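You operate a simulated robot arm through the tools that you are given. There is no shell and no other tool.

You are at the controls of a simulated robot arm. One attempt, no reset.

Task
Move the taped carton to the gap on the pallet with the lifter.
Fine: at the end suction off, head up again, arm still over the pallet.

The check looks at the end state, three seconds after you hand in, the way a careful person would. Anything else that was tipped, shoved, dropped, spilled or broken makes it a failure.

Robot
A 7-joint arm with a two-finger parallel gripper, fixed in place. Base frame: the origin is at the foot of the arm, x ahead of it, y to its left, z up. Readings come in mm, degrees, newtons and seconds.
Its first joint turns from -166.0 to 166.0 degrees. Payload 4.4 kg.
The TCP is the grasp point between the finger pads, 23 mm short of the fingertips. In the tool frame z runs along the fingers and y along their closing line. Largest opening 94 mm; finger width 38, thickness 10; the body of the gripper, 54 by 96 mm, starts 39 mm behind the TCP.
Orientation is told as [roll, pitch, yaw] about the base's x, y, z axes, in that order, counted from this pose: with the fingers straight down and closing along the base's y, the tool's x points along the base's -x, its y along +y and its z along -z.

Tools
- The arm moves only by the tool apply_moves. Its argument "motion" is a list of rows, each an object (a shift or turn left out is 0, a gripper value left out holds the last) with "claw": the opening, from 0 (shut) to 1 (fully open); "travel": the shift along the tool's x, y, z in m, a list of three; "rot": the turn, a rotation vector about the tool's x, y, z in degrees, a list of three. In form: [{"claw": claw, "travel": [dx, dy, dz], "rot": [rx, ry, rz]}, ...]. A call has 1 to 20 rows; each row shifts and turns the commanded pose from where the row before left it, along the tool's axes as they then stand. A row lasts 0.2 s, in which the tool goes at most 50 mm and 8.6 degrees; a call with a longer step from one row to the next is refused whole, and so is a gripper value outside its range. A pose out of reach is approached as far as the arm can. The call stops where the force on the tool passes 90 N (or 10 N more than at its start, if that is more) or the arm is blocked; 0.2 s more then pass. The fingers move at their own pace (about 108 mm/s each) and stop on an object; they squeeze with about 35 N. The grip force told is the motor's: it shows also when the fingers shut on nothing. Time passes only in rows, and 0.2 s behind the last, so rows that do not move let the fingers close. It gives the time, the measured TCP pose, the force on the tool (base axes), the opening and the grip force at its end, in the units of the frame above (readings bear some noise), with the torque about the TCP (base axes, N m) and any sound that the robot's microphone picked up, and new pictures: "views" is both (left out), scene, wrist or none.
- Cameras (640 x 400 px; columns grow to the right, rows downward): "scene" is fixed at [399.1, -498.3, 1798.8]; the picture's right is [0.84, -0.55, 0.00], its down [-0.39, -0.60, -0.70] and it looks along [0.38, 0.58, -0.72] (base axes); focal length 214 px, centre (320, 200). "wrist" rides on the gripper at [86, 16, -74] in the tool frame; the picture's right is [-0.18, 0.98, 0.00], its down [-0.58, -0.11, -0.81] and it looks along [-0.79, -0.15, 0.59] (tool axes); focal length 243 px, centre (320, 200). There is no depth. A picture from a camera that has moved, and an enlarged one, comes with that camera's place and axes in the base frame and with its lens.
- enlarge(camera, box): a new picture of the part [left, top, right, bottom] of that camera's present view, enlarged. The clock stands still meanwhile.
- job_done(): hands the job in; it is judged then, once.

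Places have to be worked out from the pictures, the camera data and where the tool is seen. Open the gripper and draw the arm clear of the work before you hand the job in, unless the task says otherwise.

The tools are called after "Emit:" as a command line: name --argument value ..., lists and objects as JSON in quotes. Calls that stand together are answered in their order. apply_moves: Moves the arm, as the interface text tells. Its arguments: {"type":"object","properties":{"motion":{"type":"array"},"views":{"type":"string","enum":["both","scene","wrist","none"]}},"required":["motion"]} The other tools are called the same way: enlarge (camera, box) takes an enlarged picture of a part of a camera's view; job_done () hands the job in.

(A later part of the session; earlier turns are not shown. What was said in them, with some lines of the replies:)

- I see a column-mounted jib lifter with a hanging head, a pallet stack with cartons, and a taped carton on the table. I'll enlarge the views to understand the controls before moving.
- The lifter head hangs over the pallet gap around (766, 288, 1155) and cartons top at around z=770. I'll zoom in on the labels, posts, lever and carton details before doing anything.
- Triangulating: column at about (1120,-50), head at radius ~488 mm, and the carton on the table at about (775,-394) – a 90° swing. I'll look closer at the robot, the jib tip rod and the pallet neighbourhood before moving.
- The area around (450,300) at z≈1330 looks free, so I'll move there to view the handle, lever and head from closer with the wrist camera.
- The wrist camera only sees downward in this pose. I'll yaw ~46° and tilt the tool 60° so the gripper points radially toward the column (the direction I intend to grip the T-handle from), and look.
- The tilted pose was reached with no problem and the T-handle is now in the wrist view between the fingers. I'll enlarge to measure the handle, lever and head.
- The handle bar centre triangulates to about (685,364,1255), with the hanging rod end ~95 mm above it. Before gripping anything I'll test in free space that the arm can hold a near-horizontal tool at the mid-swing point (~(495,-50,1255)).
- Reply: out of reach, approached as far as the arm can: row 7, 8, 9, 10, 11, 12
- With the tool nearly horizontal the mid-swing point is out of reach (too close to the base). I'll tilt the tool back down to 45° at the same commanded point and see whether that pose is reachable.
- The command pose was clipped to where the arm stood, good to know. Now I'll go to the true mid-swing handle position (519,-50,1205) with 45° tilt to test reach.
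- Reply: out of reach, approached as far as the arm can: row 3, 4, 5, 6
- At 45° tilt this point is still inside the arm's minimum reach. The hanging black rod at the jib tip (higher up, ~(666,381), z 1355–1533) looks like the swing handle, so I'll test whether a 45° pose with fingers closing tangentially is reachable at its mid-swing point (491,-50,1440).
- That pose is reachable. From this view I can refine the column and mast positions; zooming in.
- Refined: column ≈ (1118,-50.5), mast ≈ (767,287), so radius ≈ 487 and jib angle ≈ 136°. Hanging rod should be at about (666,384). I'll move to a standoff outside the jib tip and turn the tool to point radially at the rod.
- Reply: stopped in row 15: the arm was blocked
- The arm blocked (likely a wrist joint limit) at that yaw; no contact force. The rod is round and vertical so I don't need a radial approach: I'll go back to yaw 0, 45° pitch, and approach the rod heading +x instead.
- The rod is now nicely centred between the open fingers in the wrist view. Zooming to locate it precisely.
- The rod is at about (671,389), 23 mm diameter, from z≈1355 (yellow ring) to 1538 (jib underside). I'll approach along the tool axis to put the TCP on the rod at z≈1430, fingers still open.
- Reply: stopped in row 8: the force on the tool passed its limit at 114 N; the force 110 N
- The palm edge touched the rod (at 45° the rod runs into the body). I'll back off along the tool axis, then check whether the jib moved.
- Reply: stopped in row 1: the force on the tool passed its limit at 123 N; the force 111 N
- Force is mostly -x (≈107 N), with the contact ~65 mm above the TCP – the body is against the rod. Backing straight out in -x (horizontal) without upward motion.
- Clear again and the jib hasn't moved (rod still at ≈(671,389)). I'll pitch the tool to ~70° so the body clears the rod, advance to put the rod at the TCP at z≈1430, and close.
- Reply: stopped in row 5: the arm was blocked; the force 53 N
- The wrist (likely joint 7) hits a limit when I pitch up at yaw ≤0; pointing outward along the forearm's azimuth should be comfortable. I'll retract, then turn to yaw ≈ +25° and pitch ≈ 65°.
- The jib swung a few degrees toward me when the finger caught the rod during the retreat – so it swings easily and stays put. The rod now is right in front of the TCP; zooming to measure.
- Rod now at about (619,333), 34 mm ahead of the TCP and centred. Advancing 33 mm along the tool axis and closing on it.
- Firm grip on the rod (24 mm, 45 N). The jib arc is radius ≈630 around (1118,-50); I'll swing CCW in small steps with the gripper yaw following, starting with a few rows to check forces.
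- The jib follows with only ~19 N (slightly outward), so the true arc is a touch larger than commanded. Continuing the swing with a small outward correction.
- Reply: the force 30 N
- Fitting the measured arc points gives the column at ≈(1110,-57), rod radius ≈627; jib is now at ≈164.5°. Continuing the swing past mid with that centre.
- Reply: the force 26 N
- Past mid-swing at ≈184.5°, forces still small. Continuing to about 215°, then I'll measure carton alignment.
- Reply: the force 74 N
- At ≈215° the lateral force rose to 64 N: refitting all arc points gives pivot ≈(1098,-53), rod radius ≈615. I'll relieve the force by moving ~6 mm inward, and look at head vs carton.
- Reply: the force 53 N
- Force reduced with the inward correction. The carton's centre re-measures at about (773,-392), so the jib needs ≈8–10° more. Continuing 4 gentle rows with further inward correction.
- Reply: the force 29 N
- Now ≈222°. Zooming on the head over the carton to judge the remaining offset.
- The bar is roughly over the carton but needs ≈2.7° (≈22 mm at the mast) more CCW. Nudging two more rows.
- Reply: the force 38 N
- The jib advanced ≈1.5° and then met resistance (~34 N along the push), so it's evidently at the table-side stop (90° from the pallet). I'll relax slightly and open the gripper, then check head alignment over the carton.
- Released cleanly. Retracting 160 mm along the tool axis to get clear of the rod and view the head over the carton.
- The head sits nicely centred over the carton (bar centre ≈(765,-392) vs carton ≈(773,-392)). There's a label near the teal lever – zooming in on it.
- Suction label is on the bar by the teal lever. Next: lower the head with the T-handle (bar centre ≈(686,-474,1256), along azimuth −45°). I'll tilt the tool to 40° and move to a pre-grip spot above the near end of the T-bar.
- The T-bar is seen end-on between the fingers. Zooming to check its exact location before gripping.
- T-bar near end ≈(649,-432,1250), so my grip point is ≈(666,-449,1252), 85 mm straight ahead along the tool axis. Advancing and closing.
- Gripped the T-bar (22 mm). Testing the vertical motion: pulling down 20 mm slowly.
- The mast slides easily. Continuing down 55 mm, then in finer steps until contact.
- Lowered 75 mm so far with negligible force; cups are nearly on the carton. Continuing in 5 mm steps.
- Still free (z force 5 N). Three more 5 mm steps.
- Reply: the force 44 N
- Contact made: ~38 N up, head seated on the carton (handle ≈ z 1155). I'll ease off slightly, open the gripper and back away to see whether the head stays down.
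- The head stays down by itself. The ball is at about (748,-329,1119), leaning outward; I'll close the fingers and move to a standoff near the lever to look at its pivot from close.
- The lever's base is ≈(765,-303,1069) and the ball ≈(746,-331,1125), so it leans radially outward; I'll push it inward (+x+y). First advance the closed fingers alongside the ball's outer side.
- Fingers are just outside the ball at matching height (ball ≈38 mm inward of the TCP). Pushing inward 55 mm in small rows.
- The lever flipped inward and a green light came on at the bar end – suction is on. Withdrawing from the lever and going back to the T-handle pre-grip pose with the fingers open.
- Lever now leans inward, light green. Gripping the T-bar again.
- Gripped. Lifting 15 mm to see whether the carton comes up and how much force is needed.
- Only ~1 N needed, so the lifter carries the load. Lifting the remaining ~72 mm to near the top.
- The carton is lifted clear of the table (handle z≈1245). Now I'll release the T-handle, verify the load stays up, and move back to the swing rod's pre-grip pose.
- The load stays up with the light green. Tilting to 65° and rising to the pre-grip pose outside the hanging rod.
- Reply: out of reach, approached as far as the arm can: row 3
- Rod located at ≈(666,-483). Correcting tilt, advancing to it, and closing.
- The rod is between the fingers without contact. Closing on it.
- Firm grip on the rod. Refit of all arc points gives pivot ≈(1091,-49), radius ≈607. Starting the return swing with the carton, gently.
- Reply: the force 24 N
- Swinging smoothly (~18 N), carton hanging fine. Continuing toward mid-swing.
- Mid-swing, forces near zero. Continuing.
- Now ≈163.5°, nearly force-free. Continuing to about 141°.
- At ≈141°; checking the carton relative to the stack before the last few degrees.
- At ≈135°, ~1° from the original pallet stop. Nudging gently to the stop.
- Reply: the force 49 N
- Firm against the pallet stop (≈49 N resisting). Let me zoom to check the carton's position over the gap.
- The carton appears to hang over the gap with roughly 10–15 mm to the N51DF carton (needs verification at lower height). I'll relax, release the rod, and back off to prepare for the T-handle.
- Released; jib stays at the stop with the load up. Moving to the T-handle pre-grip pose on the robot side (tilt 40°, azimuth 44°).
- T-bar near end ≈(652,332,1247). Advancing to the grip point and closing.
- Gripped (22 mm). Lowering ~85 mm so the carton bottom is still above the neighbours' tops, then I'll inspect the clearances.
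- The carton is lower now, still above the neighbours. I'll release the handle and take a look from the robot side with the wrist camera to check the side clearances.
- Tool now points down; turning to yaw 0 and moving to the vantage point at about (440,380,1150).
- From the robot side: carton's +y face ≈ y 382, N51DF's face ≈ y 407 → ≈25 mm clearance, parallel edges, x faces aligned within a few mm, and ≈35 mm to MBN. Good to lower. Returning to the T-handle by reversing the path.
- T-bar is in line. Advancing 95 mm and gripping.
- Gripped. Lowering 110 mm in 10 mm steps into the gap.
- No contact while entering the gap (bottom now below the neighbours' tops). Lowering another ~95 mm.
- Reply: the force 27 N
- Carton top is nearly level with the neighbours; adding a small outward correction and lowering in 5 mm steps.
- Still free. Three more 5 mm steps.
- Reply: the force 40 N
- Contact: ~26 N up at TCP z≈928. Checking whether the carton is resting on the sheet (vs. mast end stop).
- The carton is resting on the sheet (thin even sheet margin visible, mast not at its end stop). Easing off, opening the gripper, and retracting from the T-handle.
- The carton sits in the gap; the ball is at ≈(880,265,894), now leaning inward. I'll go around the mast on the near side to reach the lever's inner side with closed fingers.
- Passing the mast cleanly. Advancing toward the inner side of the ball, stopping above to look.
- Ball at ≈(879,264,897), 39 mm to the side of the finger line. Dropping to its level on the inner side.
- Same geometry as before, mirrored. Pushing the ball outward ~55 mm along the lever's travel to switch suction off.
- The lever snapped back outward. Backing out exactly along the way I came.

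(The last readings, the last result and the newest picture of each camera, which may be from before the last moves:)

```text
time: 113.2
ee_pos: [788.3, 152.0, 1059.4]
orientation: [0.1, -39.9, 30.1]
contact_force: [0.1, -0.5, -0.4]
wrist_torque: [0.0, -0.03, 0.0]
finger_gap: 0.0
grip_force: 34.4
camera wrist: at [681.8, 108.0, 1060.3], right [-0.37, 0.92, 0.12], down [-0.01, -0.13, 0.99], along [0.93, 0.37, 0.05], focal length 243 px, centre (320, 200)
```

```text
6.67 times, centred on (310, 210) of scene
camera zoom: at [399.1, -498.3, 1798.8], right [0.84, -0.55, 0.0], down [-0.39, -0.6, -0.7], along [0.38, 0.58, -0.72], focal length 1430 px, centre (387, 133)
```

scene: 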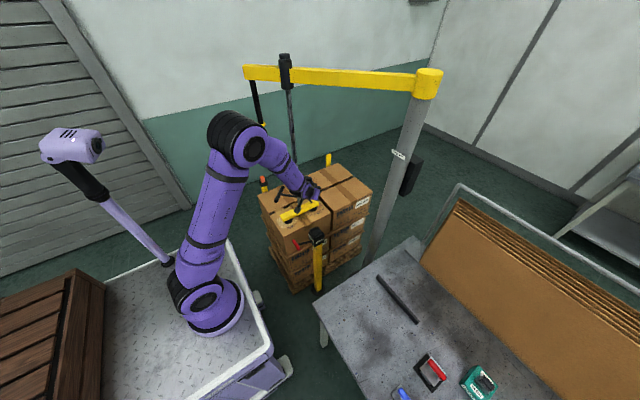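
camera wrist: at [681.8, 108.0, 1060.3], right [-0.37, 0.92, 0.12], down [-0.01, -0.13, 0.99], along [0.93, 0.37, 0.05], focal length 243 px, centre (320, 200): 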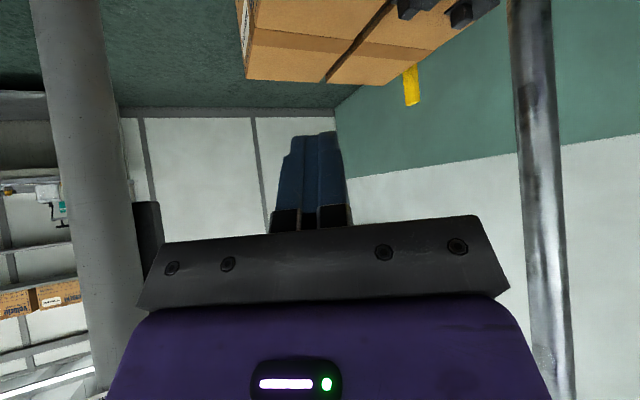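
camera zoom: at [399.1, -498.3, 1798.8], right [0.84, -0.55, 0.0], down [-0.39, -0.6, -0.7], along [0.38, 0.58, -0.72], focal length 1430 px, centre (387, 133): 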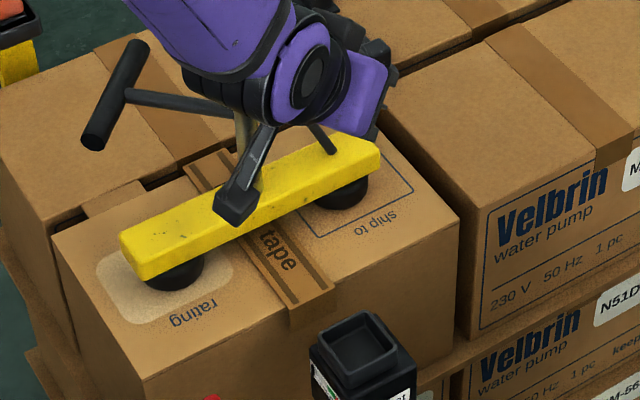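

Clear of the lever. Returning around the mast to the T-handle pre-grip pose and opening the gripper.

Emit:
apply_moves --motion '[{"travel": [0.0088, 0.0283, -0.027]}, {"travel": [0.0088, 0.0283, -0.027]}, {"travel": [0.0088, 0.0283, -0.027]}, {"travel": [0.0088, 0.0283, -0.027]}, {"travel": [0.0129, 0.0262, 0.0241]}, {"travel": [0.0129, 0.0262, 0.0241]}, {"travel": [0.0129, 0.0262, 0.0241]}, {"travel": [0.0129, 0.0262, 0.0241]}, {"rot": [-4.5, 0, -5.36], "claw": 1.0}, {"rot": [-4.5, 0, -5.36], "claw": 1.0}, {}]'

Emit:
enlarge --camera "wrist" --box '[60, 0, 380, 180]'

Emit:
enlarge --camera "scene" --box '[260, 170, 356, 242]'

```text
time: 115.6
ee_pos: [616.7, 303.3, 1014.0]
orientation: [0.0, -39.9, 44.1]
contact_force: [1.0, -1.0, 0.0]
wrist_torque: [0.02, -0.02, 0.0]
finger_gap: 94.0
grip_force: 0.1
camera wrist: at [522.9, 235.4, 1015.4], right [-0.58, 0.8, 0.12], down [0.03, -0.13, 0.99], along [0.81, 0.58, 0.05], focal length 243 px, centre (320, 200)
```

scene: 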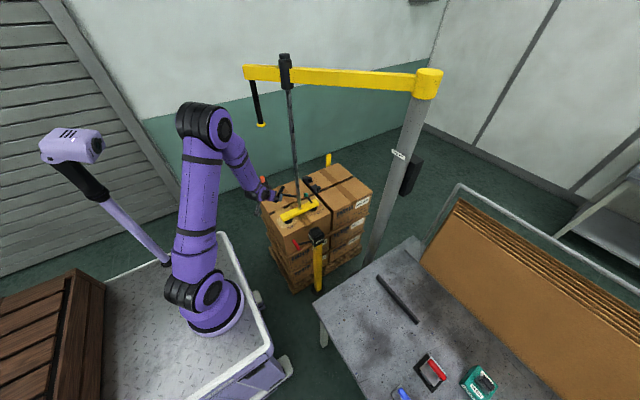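
wrist: 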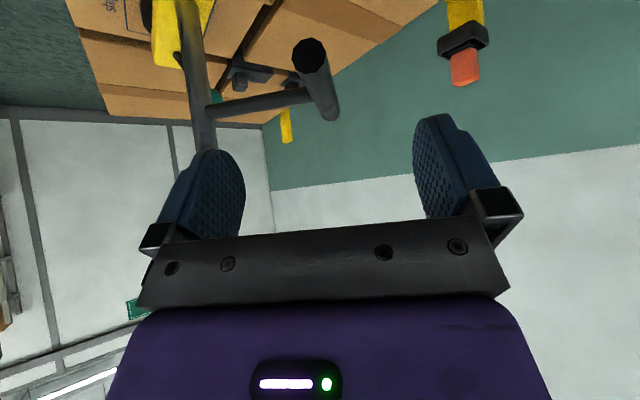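

```text
2.00 times, centred on (220, 90) of wrist
camera zoom: at [522.9, 235.4, 1015.4], right [-0.58, 0.8, 0.12], down [0.03, -0.13, 0.99], along [0.81, 0.58, 0.05], focal length 485 px, centre (520, 420)
```

zoom: 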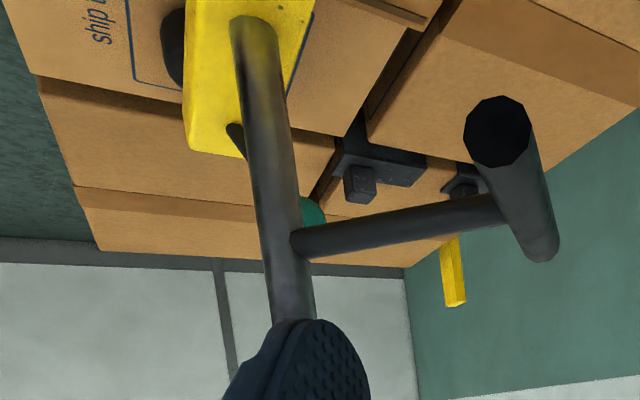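

```text
5.56 times, centred on (308, 206) of scene
camera zoom: at [399.1, -498.3, 1798.8], right [0.84, -0.55, 0.0], down [-0.39, -0.6, -0.7], along [0.38, 0.58, -0.72], focal length 1192 px, centre (387, 167)
```

zoom: 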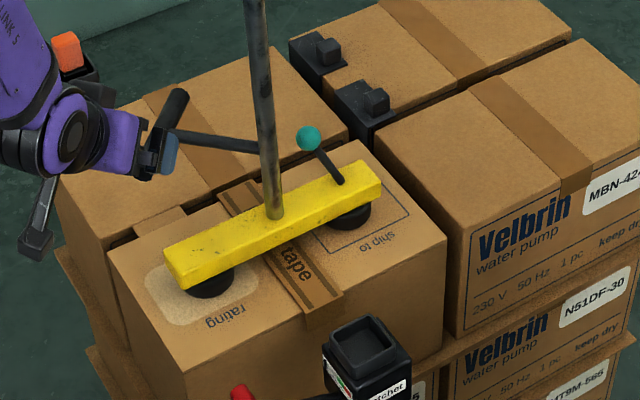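

Lever is back in its original "off" lean. Gripping the T-handle to raise the head.

Emit:
apply_moves --motion '[{"travel": [0, 0, 0.0272]}, {"travel": [0, 0, 0.0272]}, {"travel": [0, 0, 0.0272]}, {"travel": [0, 0, 0.0272]}, {}, {"claw": 0.0}, {"claw": 0.0}, {"claw": 0.0}, {"claw": 0.0}]' --views "wrist"

```text
time: 117.6
ee_pos: [668.7, 351.5, 930.4]
orientation: [0.1, -39.9, 43.8]
contact_force: [25.5, -29.3, 2.2]
wrist_torque: [-0.35, 0.37, 2.52]
finger_gap: 22.5
grip_force: 44.8
camera wrist: at [575.7, 283.5, 932.3], right [-0.58, 0.81, 0.12], down [0.02, -0.13, 0.99], along [0.81, 0.58, 0.06], focal length 243 px, centre (320, 200)
```

wrist: 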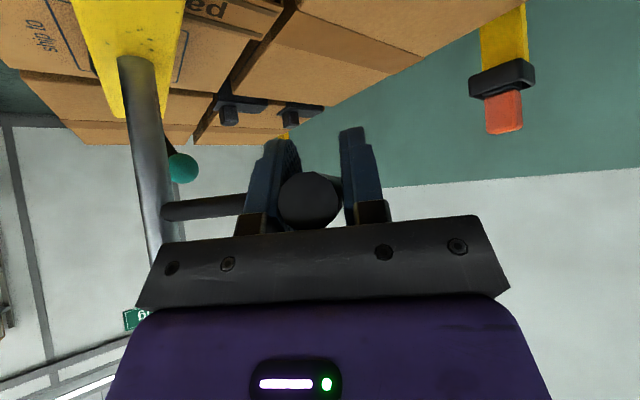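

Gripped; easing the sideways preload and lifting 20 mm to confirm that the carton stays put.

Emit:
apply_moves --motion '[{"travel": [0, -0.004, 0]}, {"travel": [-0.0064, 0, -0.0077]}, {"travel": [-0.0064, 0, -0.0077]}, {}]'

Emit:
enlarge --camera "scene" --box '[260, 170, 356, 242]'

```text
time: 118.6
ee_pos: [669.1, 351.0, 951.6]
orientation: [0.2, -39.9, 44.2]
contact_force: [11.2, -4.8, -3.7]
wrist_torque: [0.37, -0.07, 2.2]
finger_gap: 22.2
grip_force: 45.0
camera wrist: at [575.7, 282.5, 952.5], right [-0.59, 0.8, 0.12], down [0.03, -0.13, 0.99], along [0.81, 0.58, 0.05], focal length 243 px, centre (320, 200)
```

scene: 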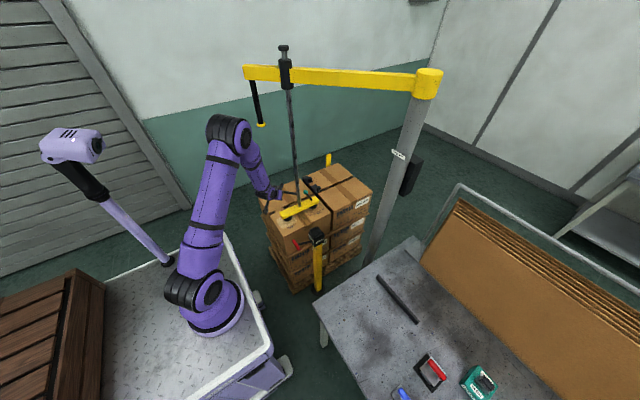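
wrist: 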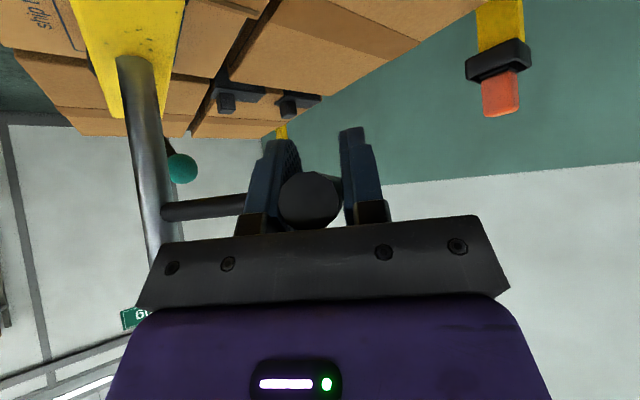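

```text
5.56 times, centred on (308, 206) of scene
camera zoom: at [399.1, -498.3, 1798.8], right [0.84, -0.55, 0.0], down [-0.39, -0.6, -0.7], along [0.38, 0.58, -0.72], focal length 1192 px, centre (387, 167)
```

zoom: 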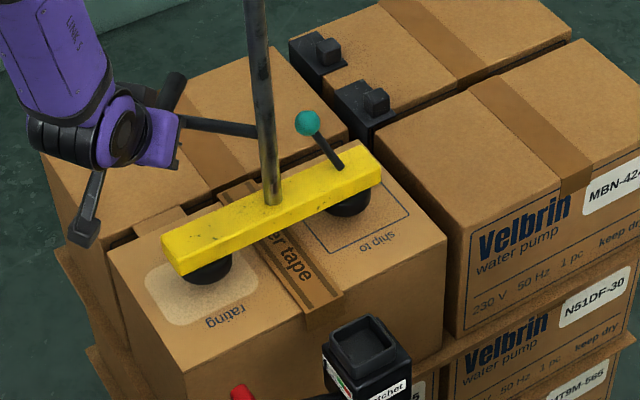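

Suction released: the head rises and the carton stays. Raising the head toward its original height.

Emit:
apply_moves --motion '[{"travel": [-0.009, 0, -0.0107]}, {"travel": [-0.009, 0, -0.0107]}, {"travel": [-0.009, 0, -0.0107]}, {"travel": [-0.009, 0, -0.0107]}, {"travel": [-0.009, 0, -0.0107]}, {"travel": [-0.009, 0, -0.0107]}, {"travel": [-0.009, 0, -0.0107]}, {"travel": [-0.009, 0, -0.0107]}, {"travel": [-0.009, 0, -0.0107]}, {"travel": [-0.009, 0, -0.0107]}, {"travel": [-0.009, 0, -0.0107]}, {"travel": [-0.009, 0, -0.0107]}, {"travel": [-0.009, 0, -0.0107]}, {"travel": [-0.009, 0, -0.0107]}, {"travel": [-0.009, 0, -0.0107]}, {}]'

```text
time: 122.0
ee_pos: [668.3, 350.3, 1159.1]
orientation: [0.1, -40.0, 44.1]
contact_force: [-10.2, 14.5, -3.1]
wrist_torque: [-0.65, 0.37, 1.96]
finger_gap: 22.2
grip_force: 45.1
camera wrist: at [575.7, 282.7, 1160.6], right [-0.58, 0.8, 0.12], down [0.03, -0.13, 0.99], along [0.81, 0.58, 0.05], focal length 243 px, centre (320, 200)
```

scene: 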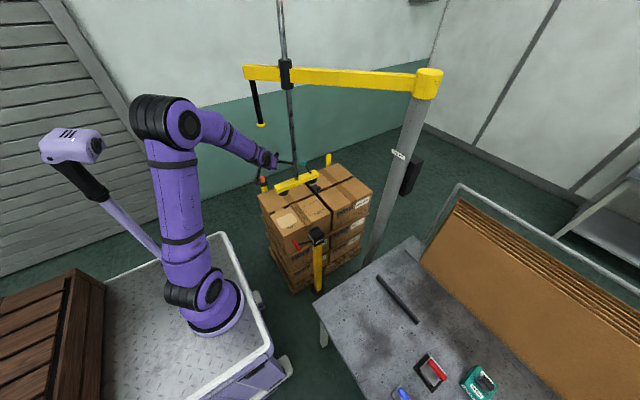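
wrist: 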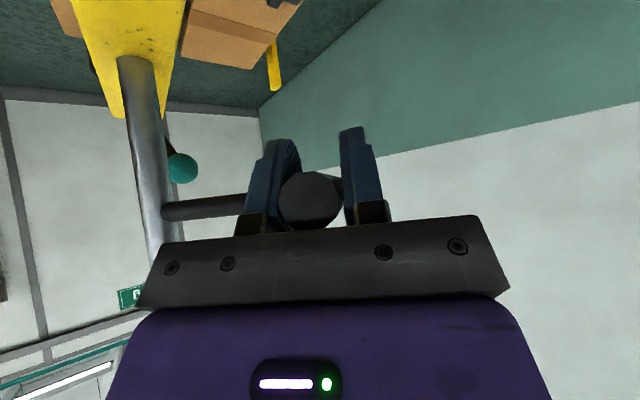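

Head rising freely, carton in place. Raising the last ~93 mm to the start height (handle z≈1253).

Emit:
apply_moves --motion '[{"travel": [-0.009, 0, -0.0107]}, {"travel": [-0.009, 0, -0.0107]}, {"travel": [-0.009, 0, -0.0107]}, {"travel": [-0.009, 0, -0.0107]}, {"travel": [-0.009, 0, -0.0107]}, {"travel": [-0.0077, 0, -0.0092]}, {"travel": [-0.0077, 0, -0.0092]}, {}]'

Emit:
enlarge --camera "scene" --box '[240, 130, 384, 250]'

```text
time: 123.8
ee_pos: [668.0, 350.7, 1248.6]
orientation: [0.1, -39.3, 44.2]
contact_force: [-21.3, 20.8, -52.3]
wrist_torque: [-0.5, 0.09, 1.55]
finger_gap: 22.2
grip_force: 45.1
camera wrist: at [575.9, 282.8, 1251.4], right [-0.58, 0.8, 0.12], down [0.03, -0.12, 0.99], along [0.81, 0.58, 0.04], focal length 243 px, centre (320, 200)
```

scene: 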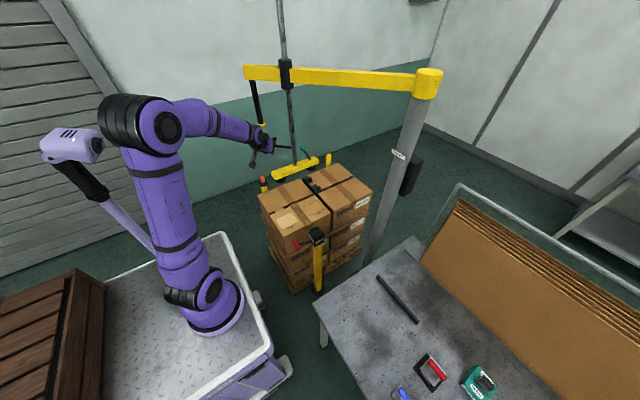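
wrist: 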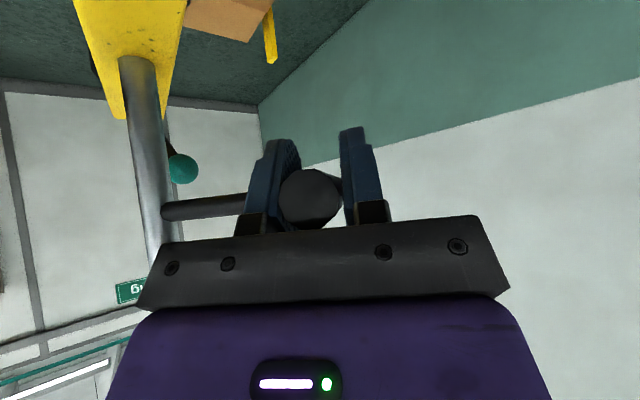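

```text
3.33 times, centred on (312, 190) of scene
camera zoom: at [399.1, -498.3, 1798.8], right [0.84, -0.55, 0.0], down [-0.39, -0.6, -0.7], along [0.38, 0.58, -0.72], focal length 715 px, centre (347, 233)
```

zoom: 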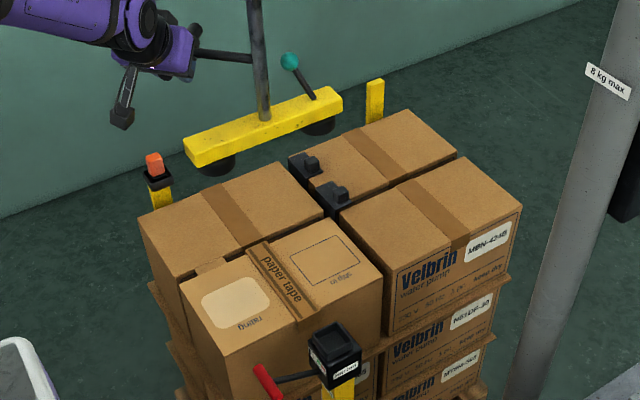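

Head is at its upper stop (−52 N), the carton sits squarely in the gap. Relaxing slightly, opening, and retracting the arm.

Emit:
apply_moves --motion '[{"travel": [0.0032, 0.002, 0.0038]}, {}, {"claw": 1.0}, {"claw": 1.0}, {"claw": 1.0}, {"travel": [0, 0, -0.035]}, {"travel": [0, 0, -0.035]}, {"travel": [0, 0, -0.035]}, {"travel": [0, 0, -0.035]}, {"travel": [0, 0, -0.035]}, {}]'

Emit:
enlarge --camera "scene" --box '[240, 130, 384, 250]'

```text
time: 126.2
ee_pos: [587.7, 273.5, 1383.5]
orientation: [0.1, -39.9, 44.1]
contact_force: [0.3, 0.6, -0.5]
wrist_torque: [0.01, -0.03, -0.01]
finger_gap: 93.9
grip_force: 0.1
camera wrist: at [494.4, 205.2, 1384.5], right [-0.58, 0.8, 0.12], down [0.03, -0.13, 0.99], along [0.81, 0.58, 0.05], focal length 243 px, centre (320, 200)
```

scene: 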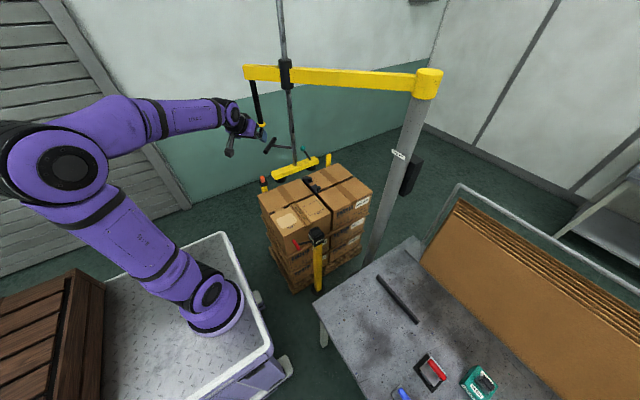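
wrist: 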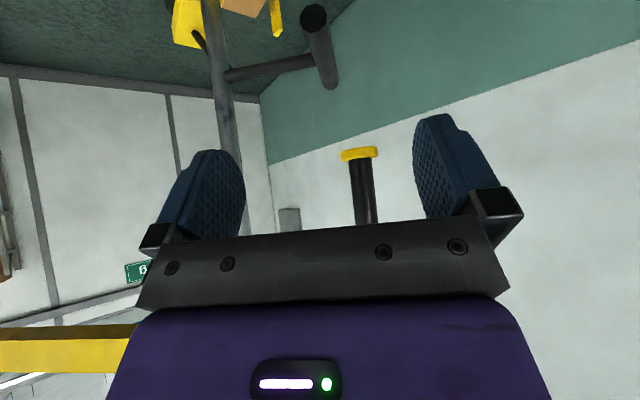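

```text
3.33 times, centred on (312, 190) of scene
camera zoom: at [399.1, -498.3, 1798.8], right [0.84, -0.55, 0.0], down [-0.39, -0.6, -0.7], along [0.38, 0.58, -0.72], focal length 715 px, centre (347, 233)
```

zoom: 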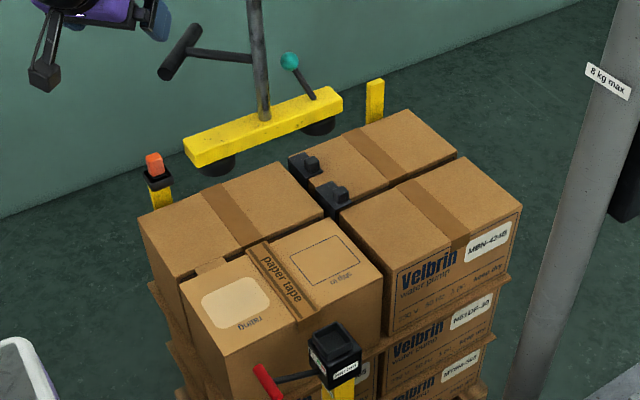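

Arm is off the handle; head up, jib unchanged over the pallet. Moving the arm further clear and comparing the scene with the start.

Emit:
apply_moves --motion '[{"travel": [0.0153, 0.0066, -0.0259]}, {"travel": [0.0153, 0.0066, -0.0259]}, {"travel": [0.0153, 0.0066, -0.0259]}, {"travel": [0.0153, 0.0066, -0.0259]}, {}, {}]'

Emit:
enlarge --camera "scene" --box '[240, 150, 400, 250]'

Emit:
enlarge --camera "scene" --box '[230, 50, 450, 188]'

Emit:
enlarge --camera "scene" --box '[255, 190, 351, 265]'

```text
time: 127.6
ee_pos: [488.8, 215.7, 1422.8]
orientation: [0.0, -39.9, 44.1]
contact_force: [-0.1, 0.3, 0.5]
wrist_torque: [0.01, 0.01, 0.0]
finger_gap: 94.1
grip_force: 0.0
camera wrist: at [396.4, 146.3, 1423.5], right [-0.58, 0.8, 0.12], down [0.03, -0.13, 0.99], along [0.81, 0.58, 0.05], focal length 243 px, centre (320, 200)
```

scene: 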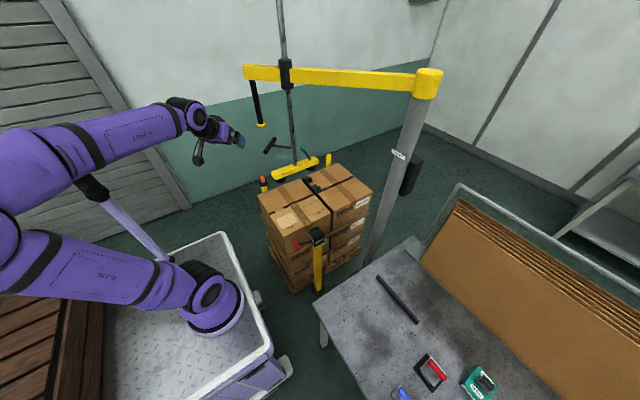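
wrist: 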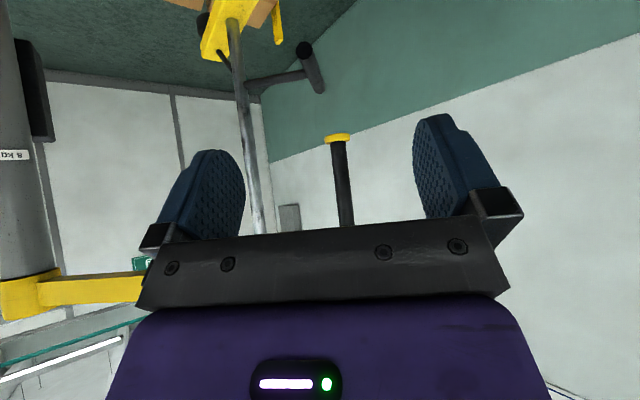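

```text
4.00 times, centred on (320, 200) of scene
camera zoom: at [399.1, -498.3, 1798.8], right [0.84, -0.55, 0.0], down [-0.39, -0.6, -0.7], along [0.38, 0.58, -0.72], focal length 858 px, centre (320, 200)
```

zoom: 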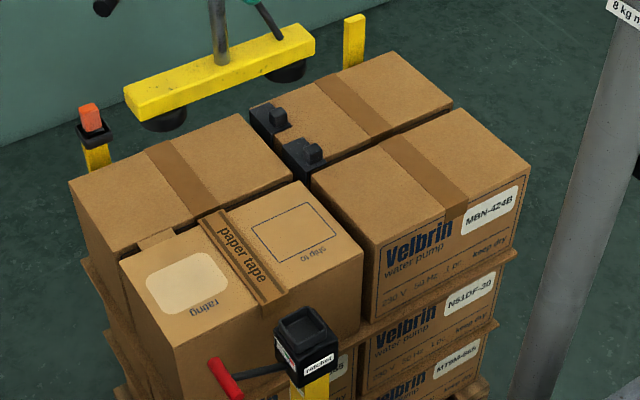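

```text
2.90 times, centred on (340, 119) of scene
camera zoom: at [399.1, -498.3, 1798.8], right [0.84, -0.55, 0.0], down [-0.39, -0.6, -0.7], along [0.38, 0.58, -0.72], focal length 622 px, centre (262, 435)
```

zoom: 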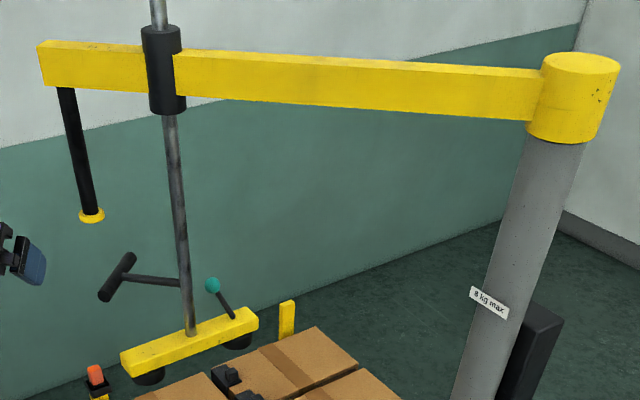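

```text
5.33 times, centred on (303, 228) of scene
camera zoom: at [399.1, -498.3, 1798.8], right [0.84, -0.55, 0.0], down [-0.39, -0.6, -0.7], along [0.38, 0.58, -0.72], focal length 1144 px, centre (411, 53)
```

zoom: 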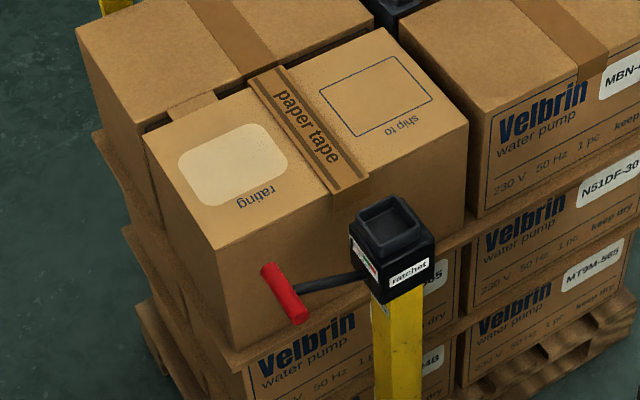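

The task looks complete. The taped carton sits squarely in the pallet gap and the neighbouring cartons haven't moved. The head is up at its start height, the suction lever is back in its off position, and the lifter arm is over the pallet. The gripper is open and clear, so I'm handing in.

Emit:
job_done

```text
The job is handed in.
```

The taped carton is in the gap on the pallet, and I've handed the job in; no verdict has come back yet.

- **Placement:** the carton sits flat on the sheet, parallel to its neighbours. It has about 25 mm of clearance to the N51DF-30 carton and about 35 mm to the MBN-424B carton. It is roughly 8 mm off the centre of its column, on the side away from N51DF-30. Its printed "Velbrin" face points inward toward N51DF-30, the opposite way to the other cartons.
- **Lifter:** the suction lever is off. The head came up without the carton and is back at its upper stop, and the lifter arm is over the pallet at the same stop it started from.
- **Surroundings:** the neighbouring cartons, the ratchet post and the orange button look the same as in the starting pictures. I saw nothing tipped or shoved.
- **Contact along the way:** early on, the gripper pressed on the lifter's hanging rod with up to about 120 N. While I was backing off, it swung the lifter arm a few degrees. The carton wasn't on the lifter then, and the arm went back to its pallet stop at the end.

The gripper is open and the robot arm is clear of the work.
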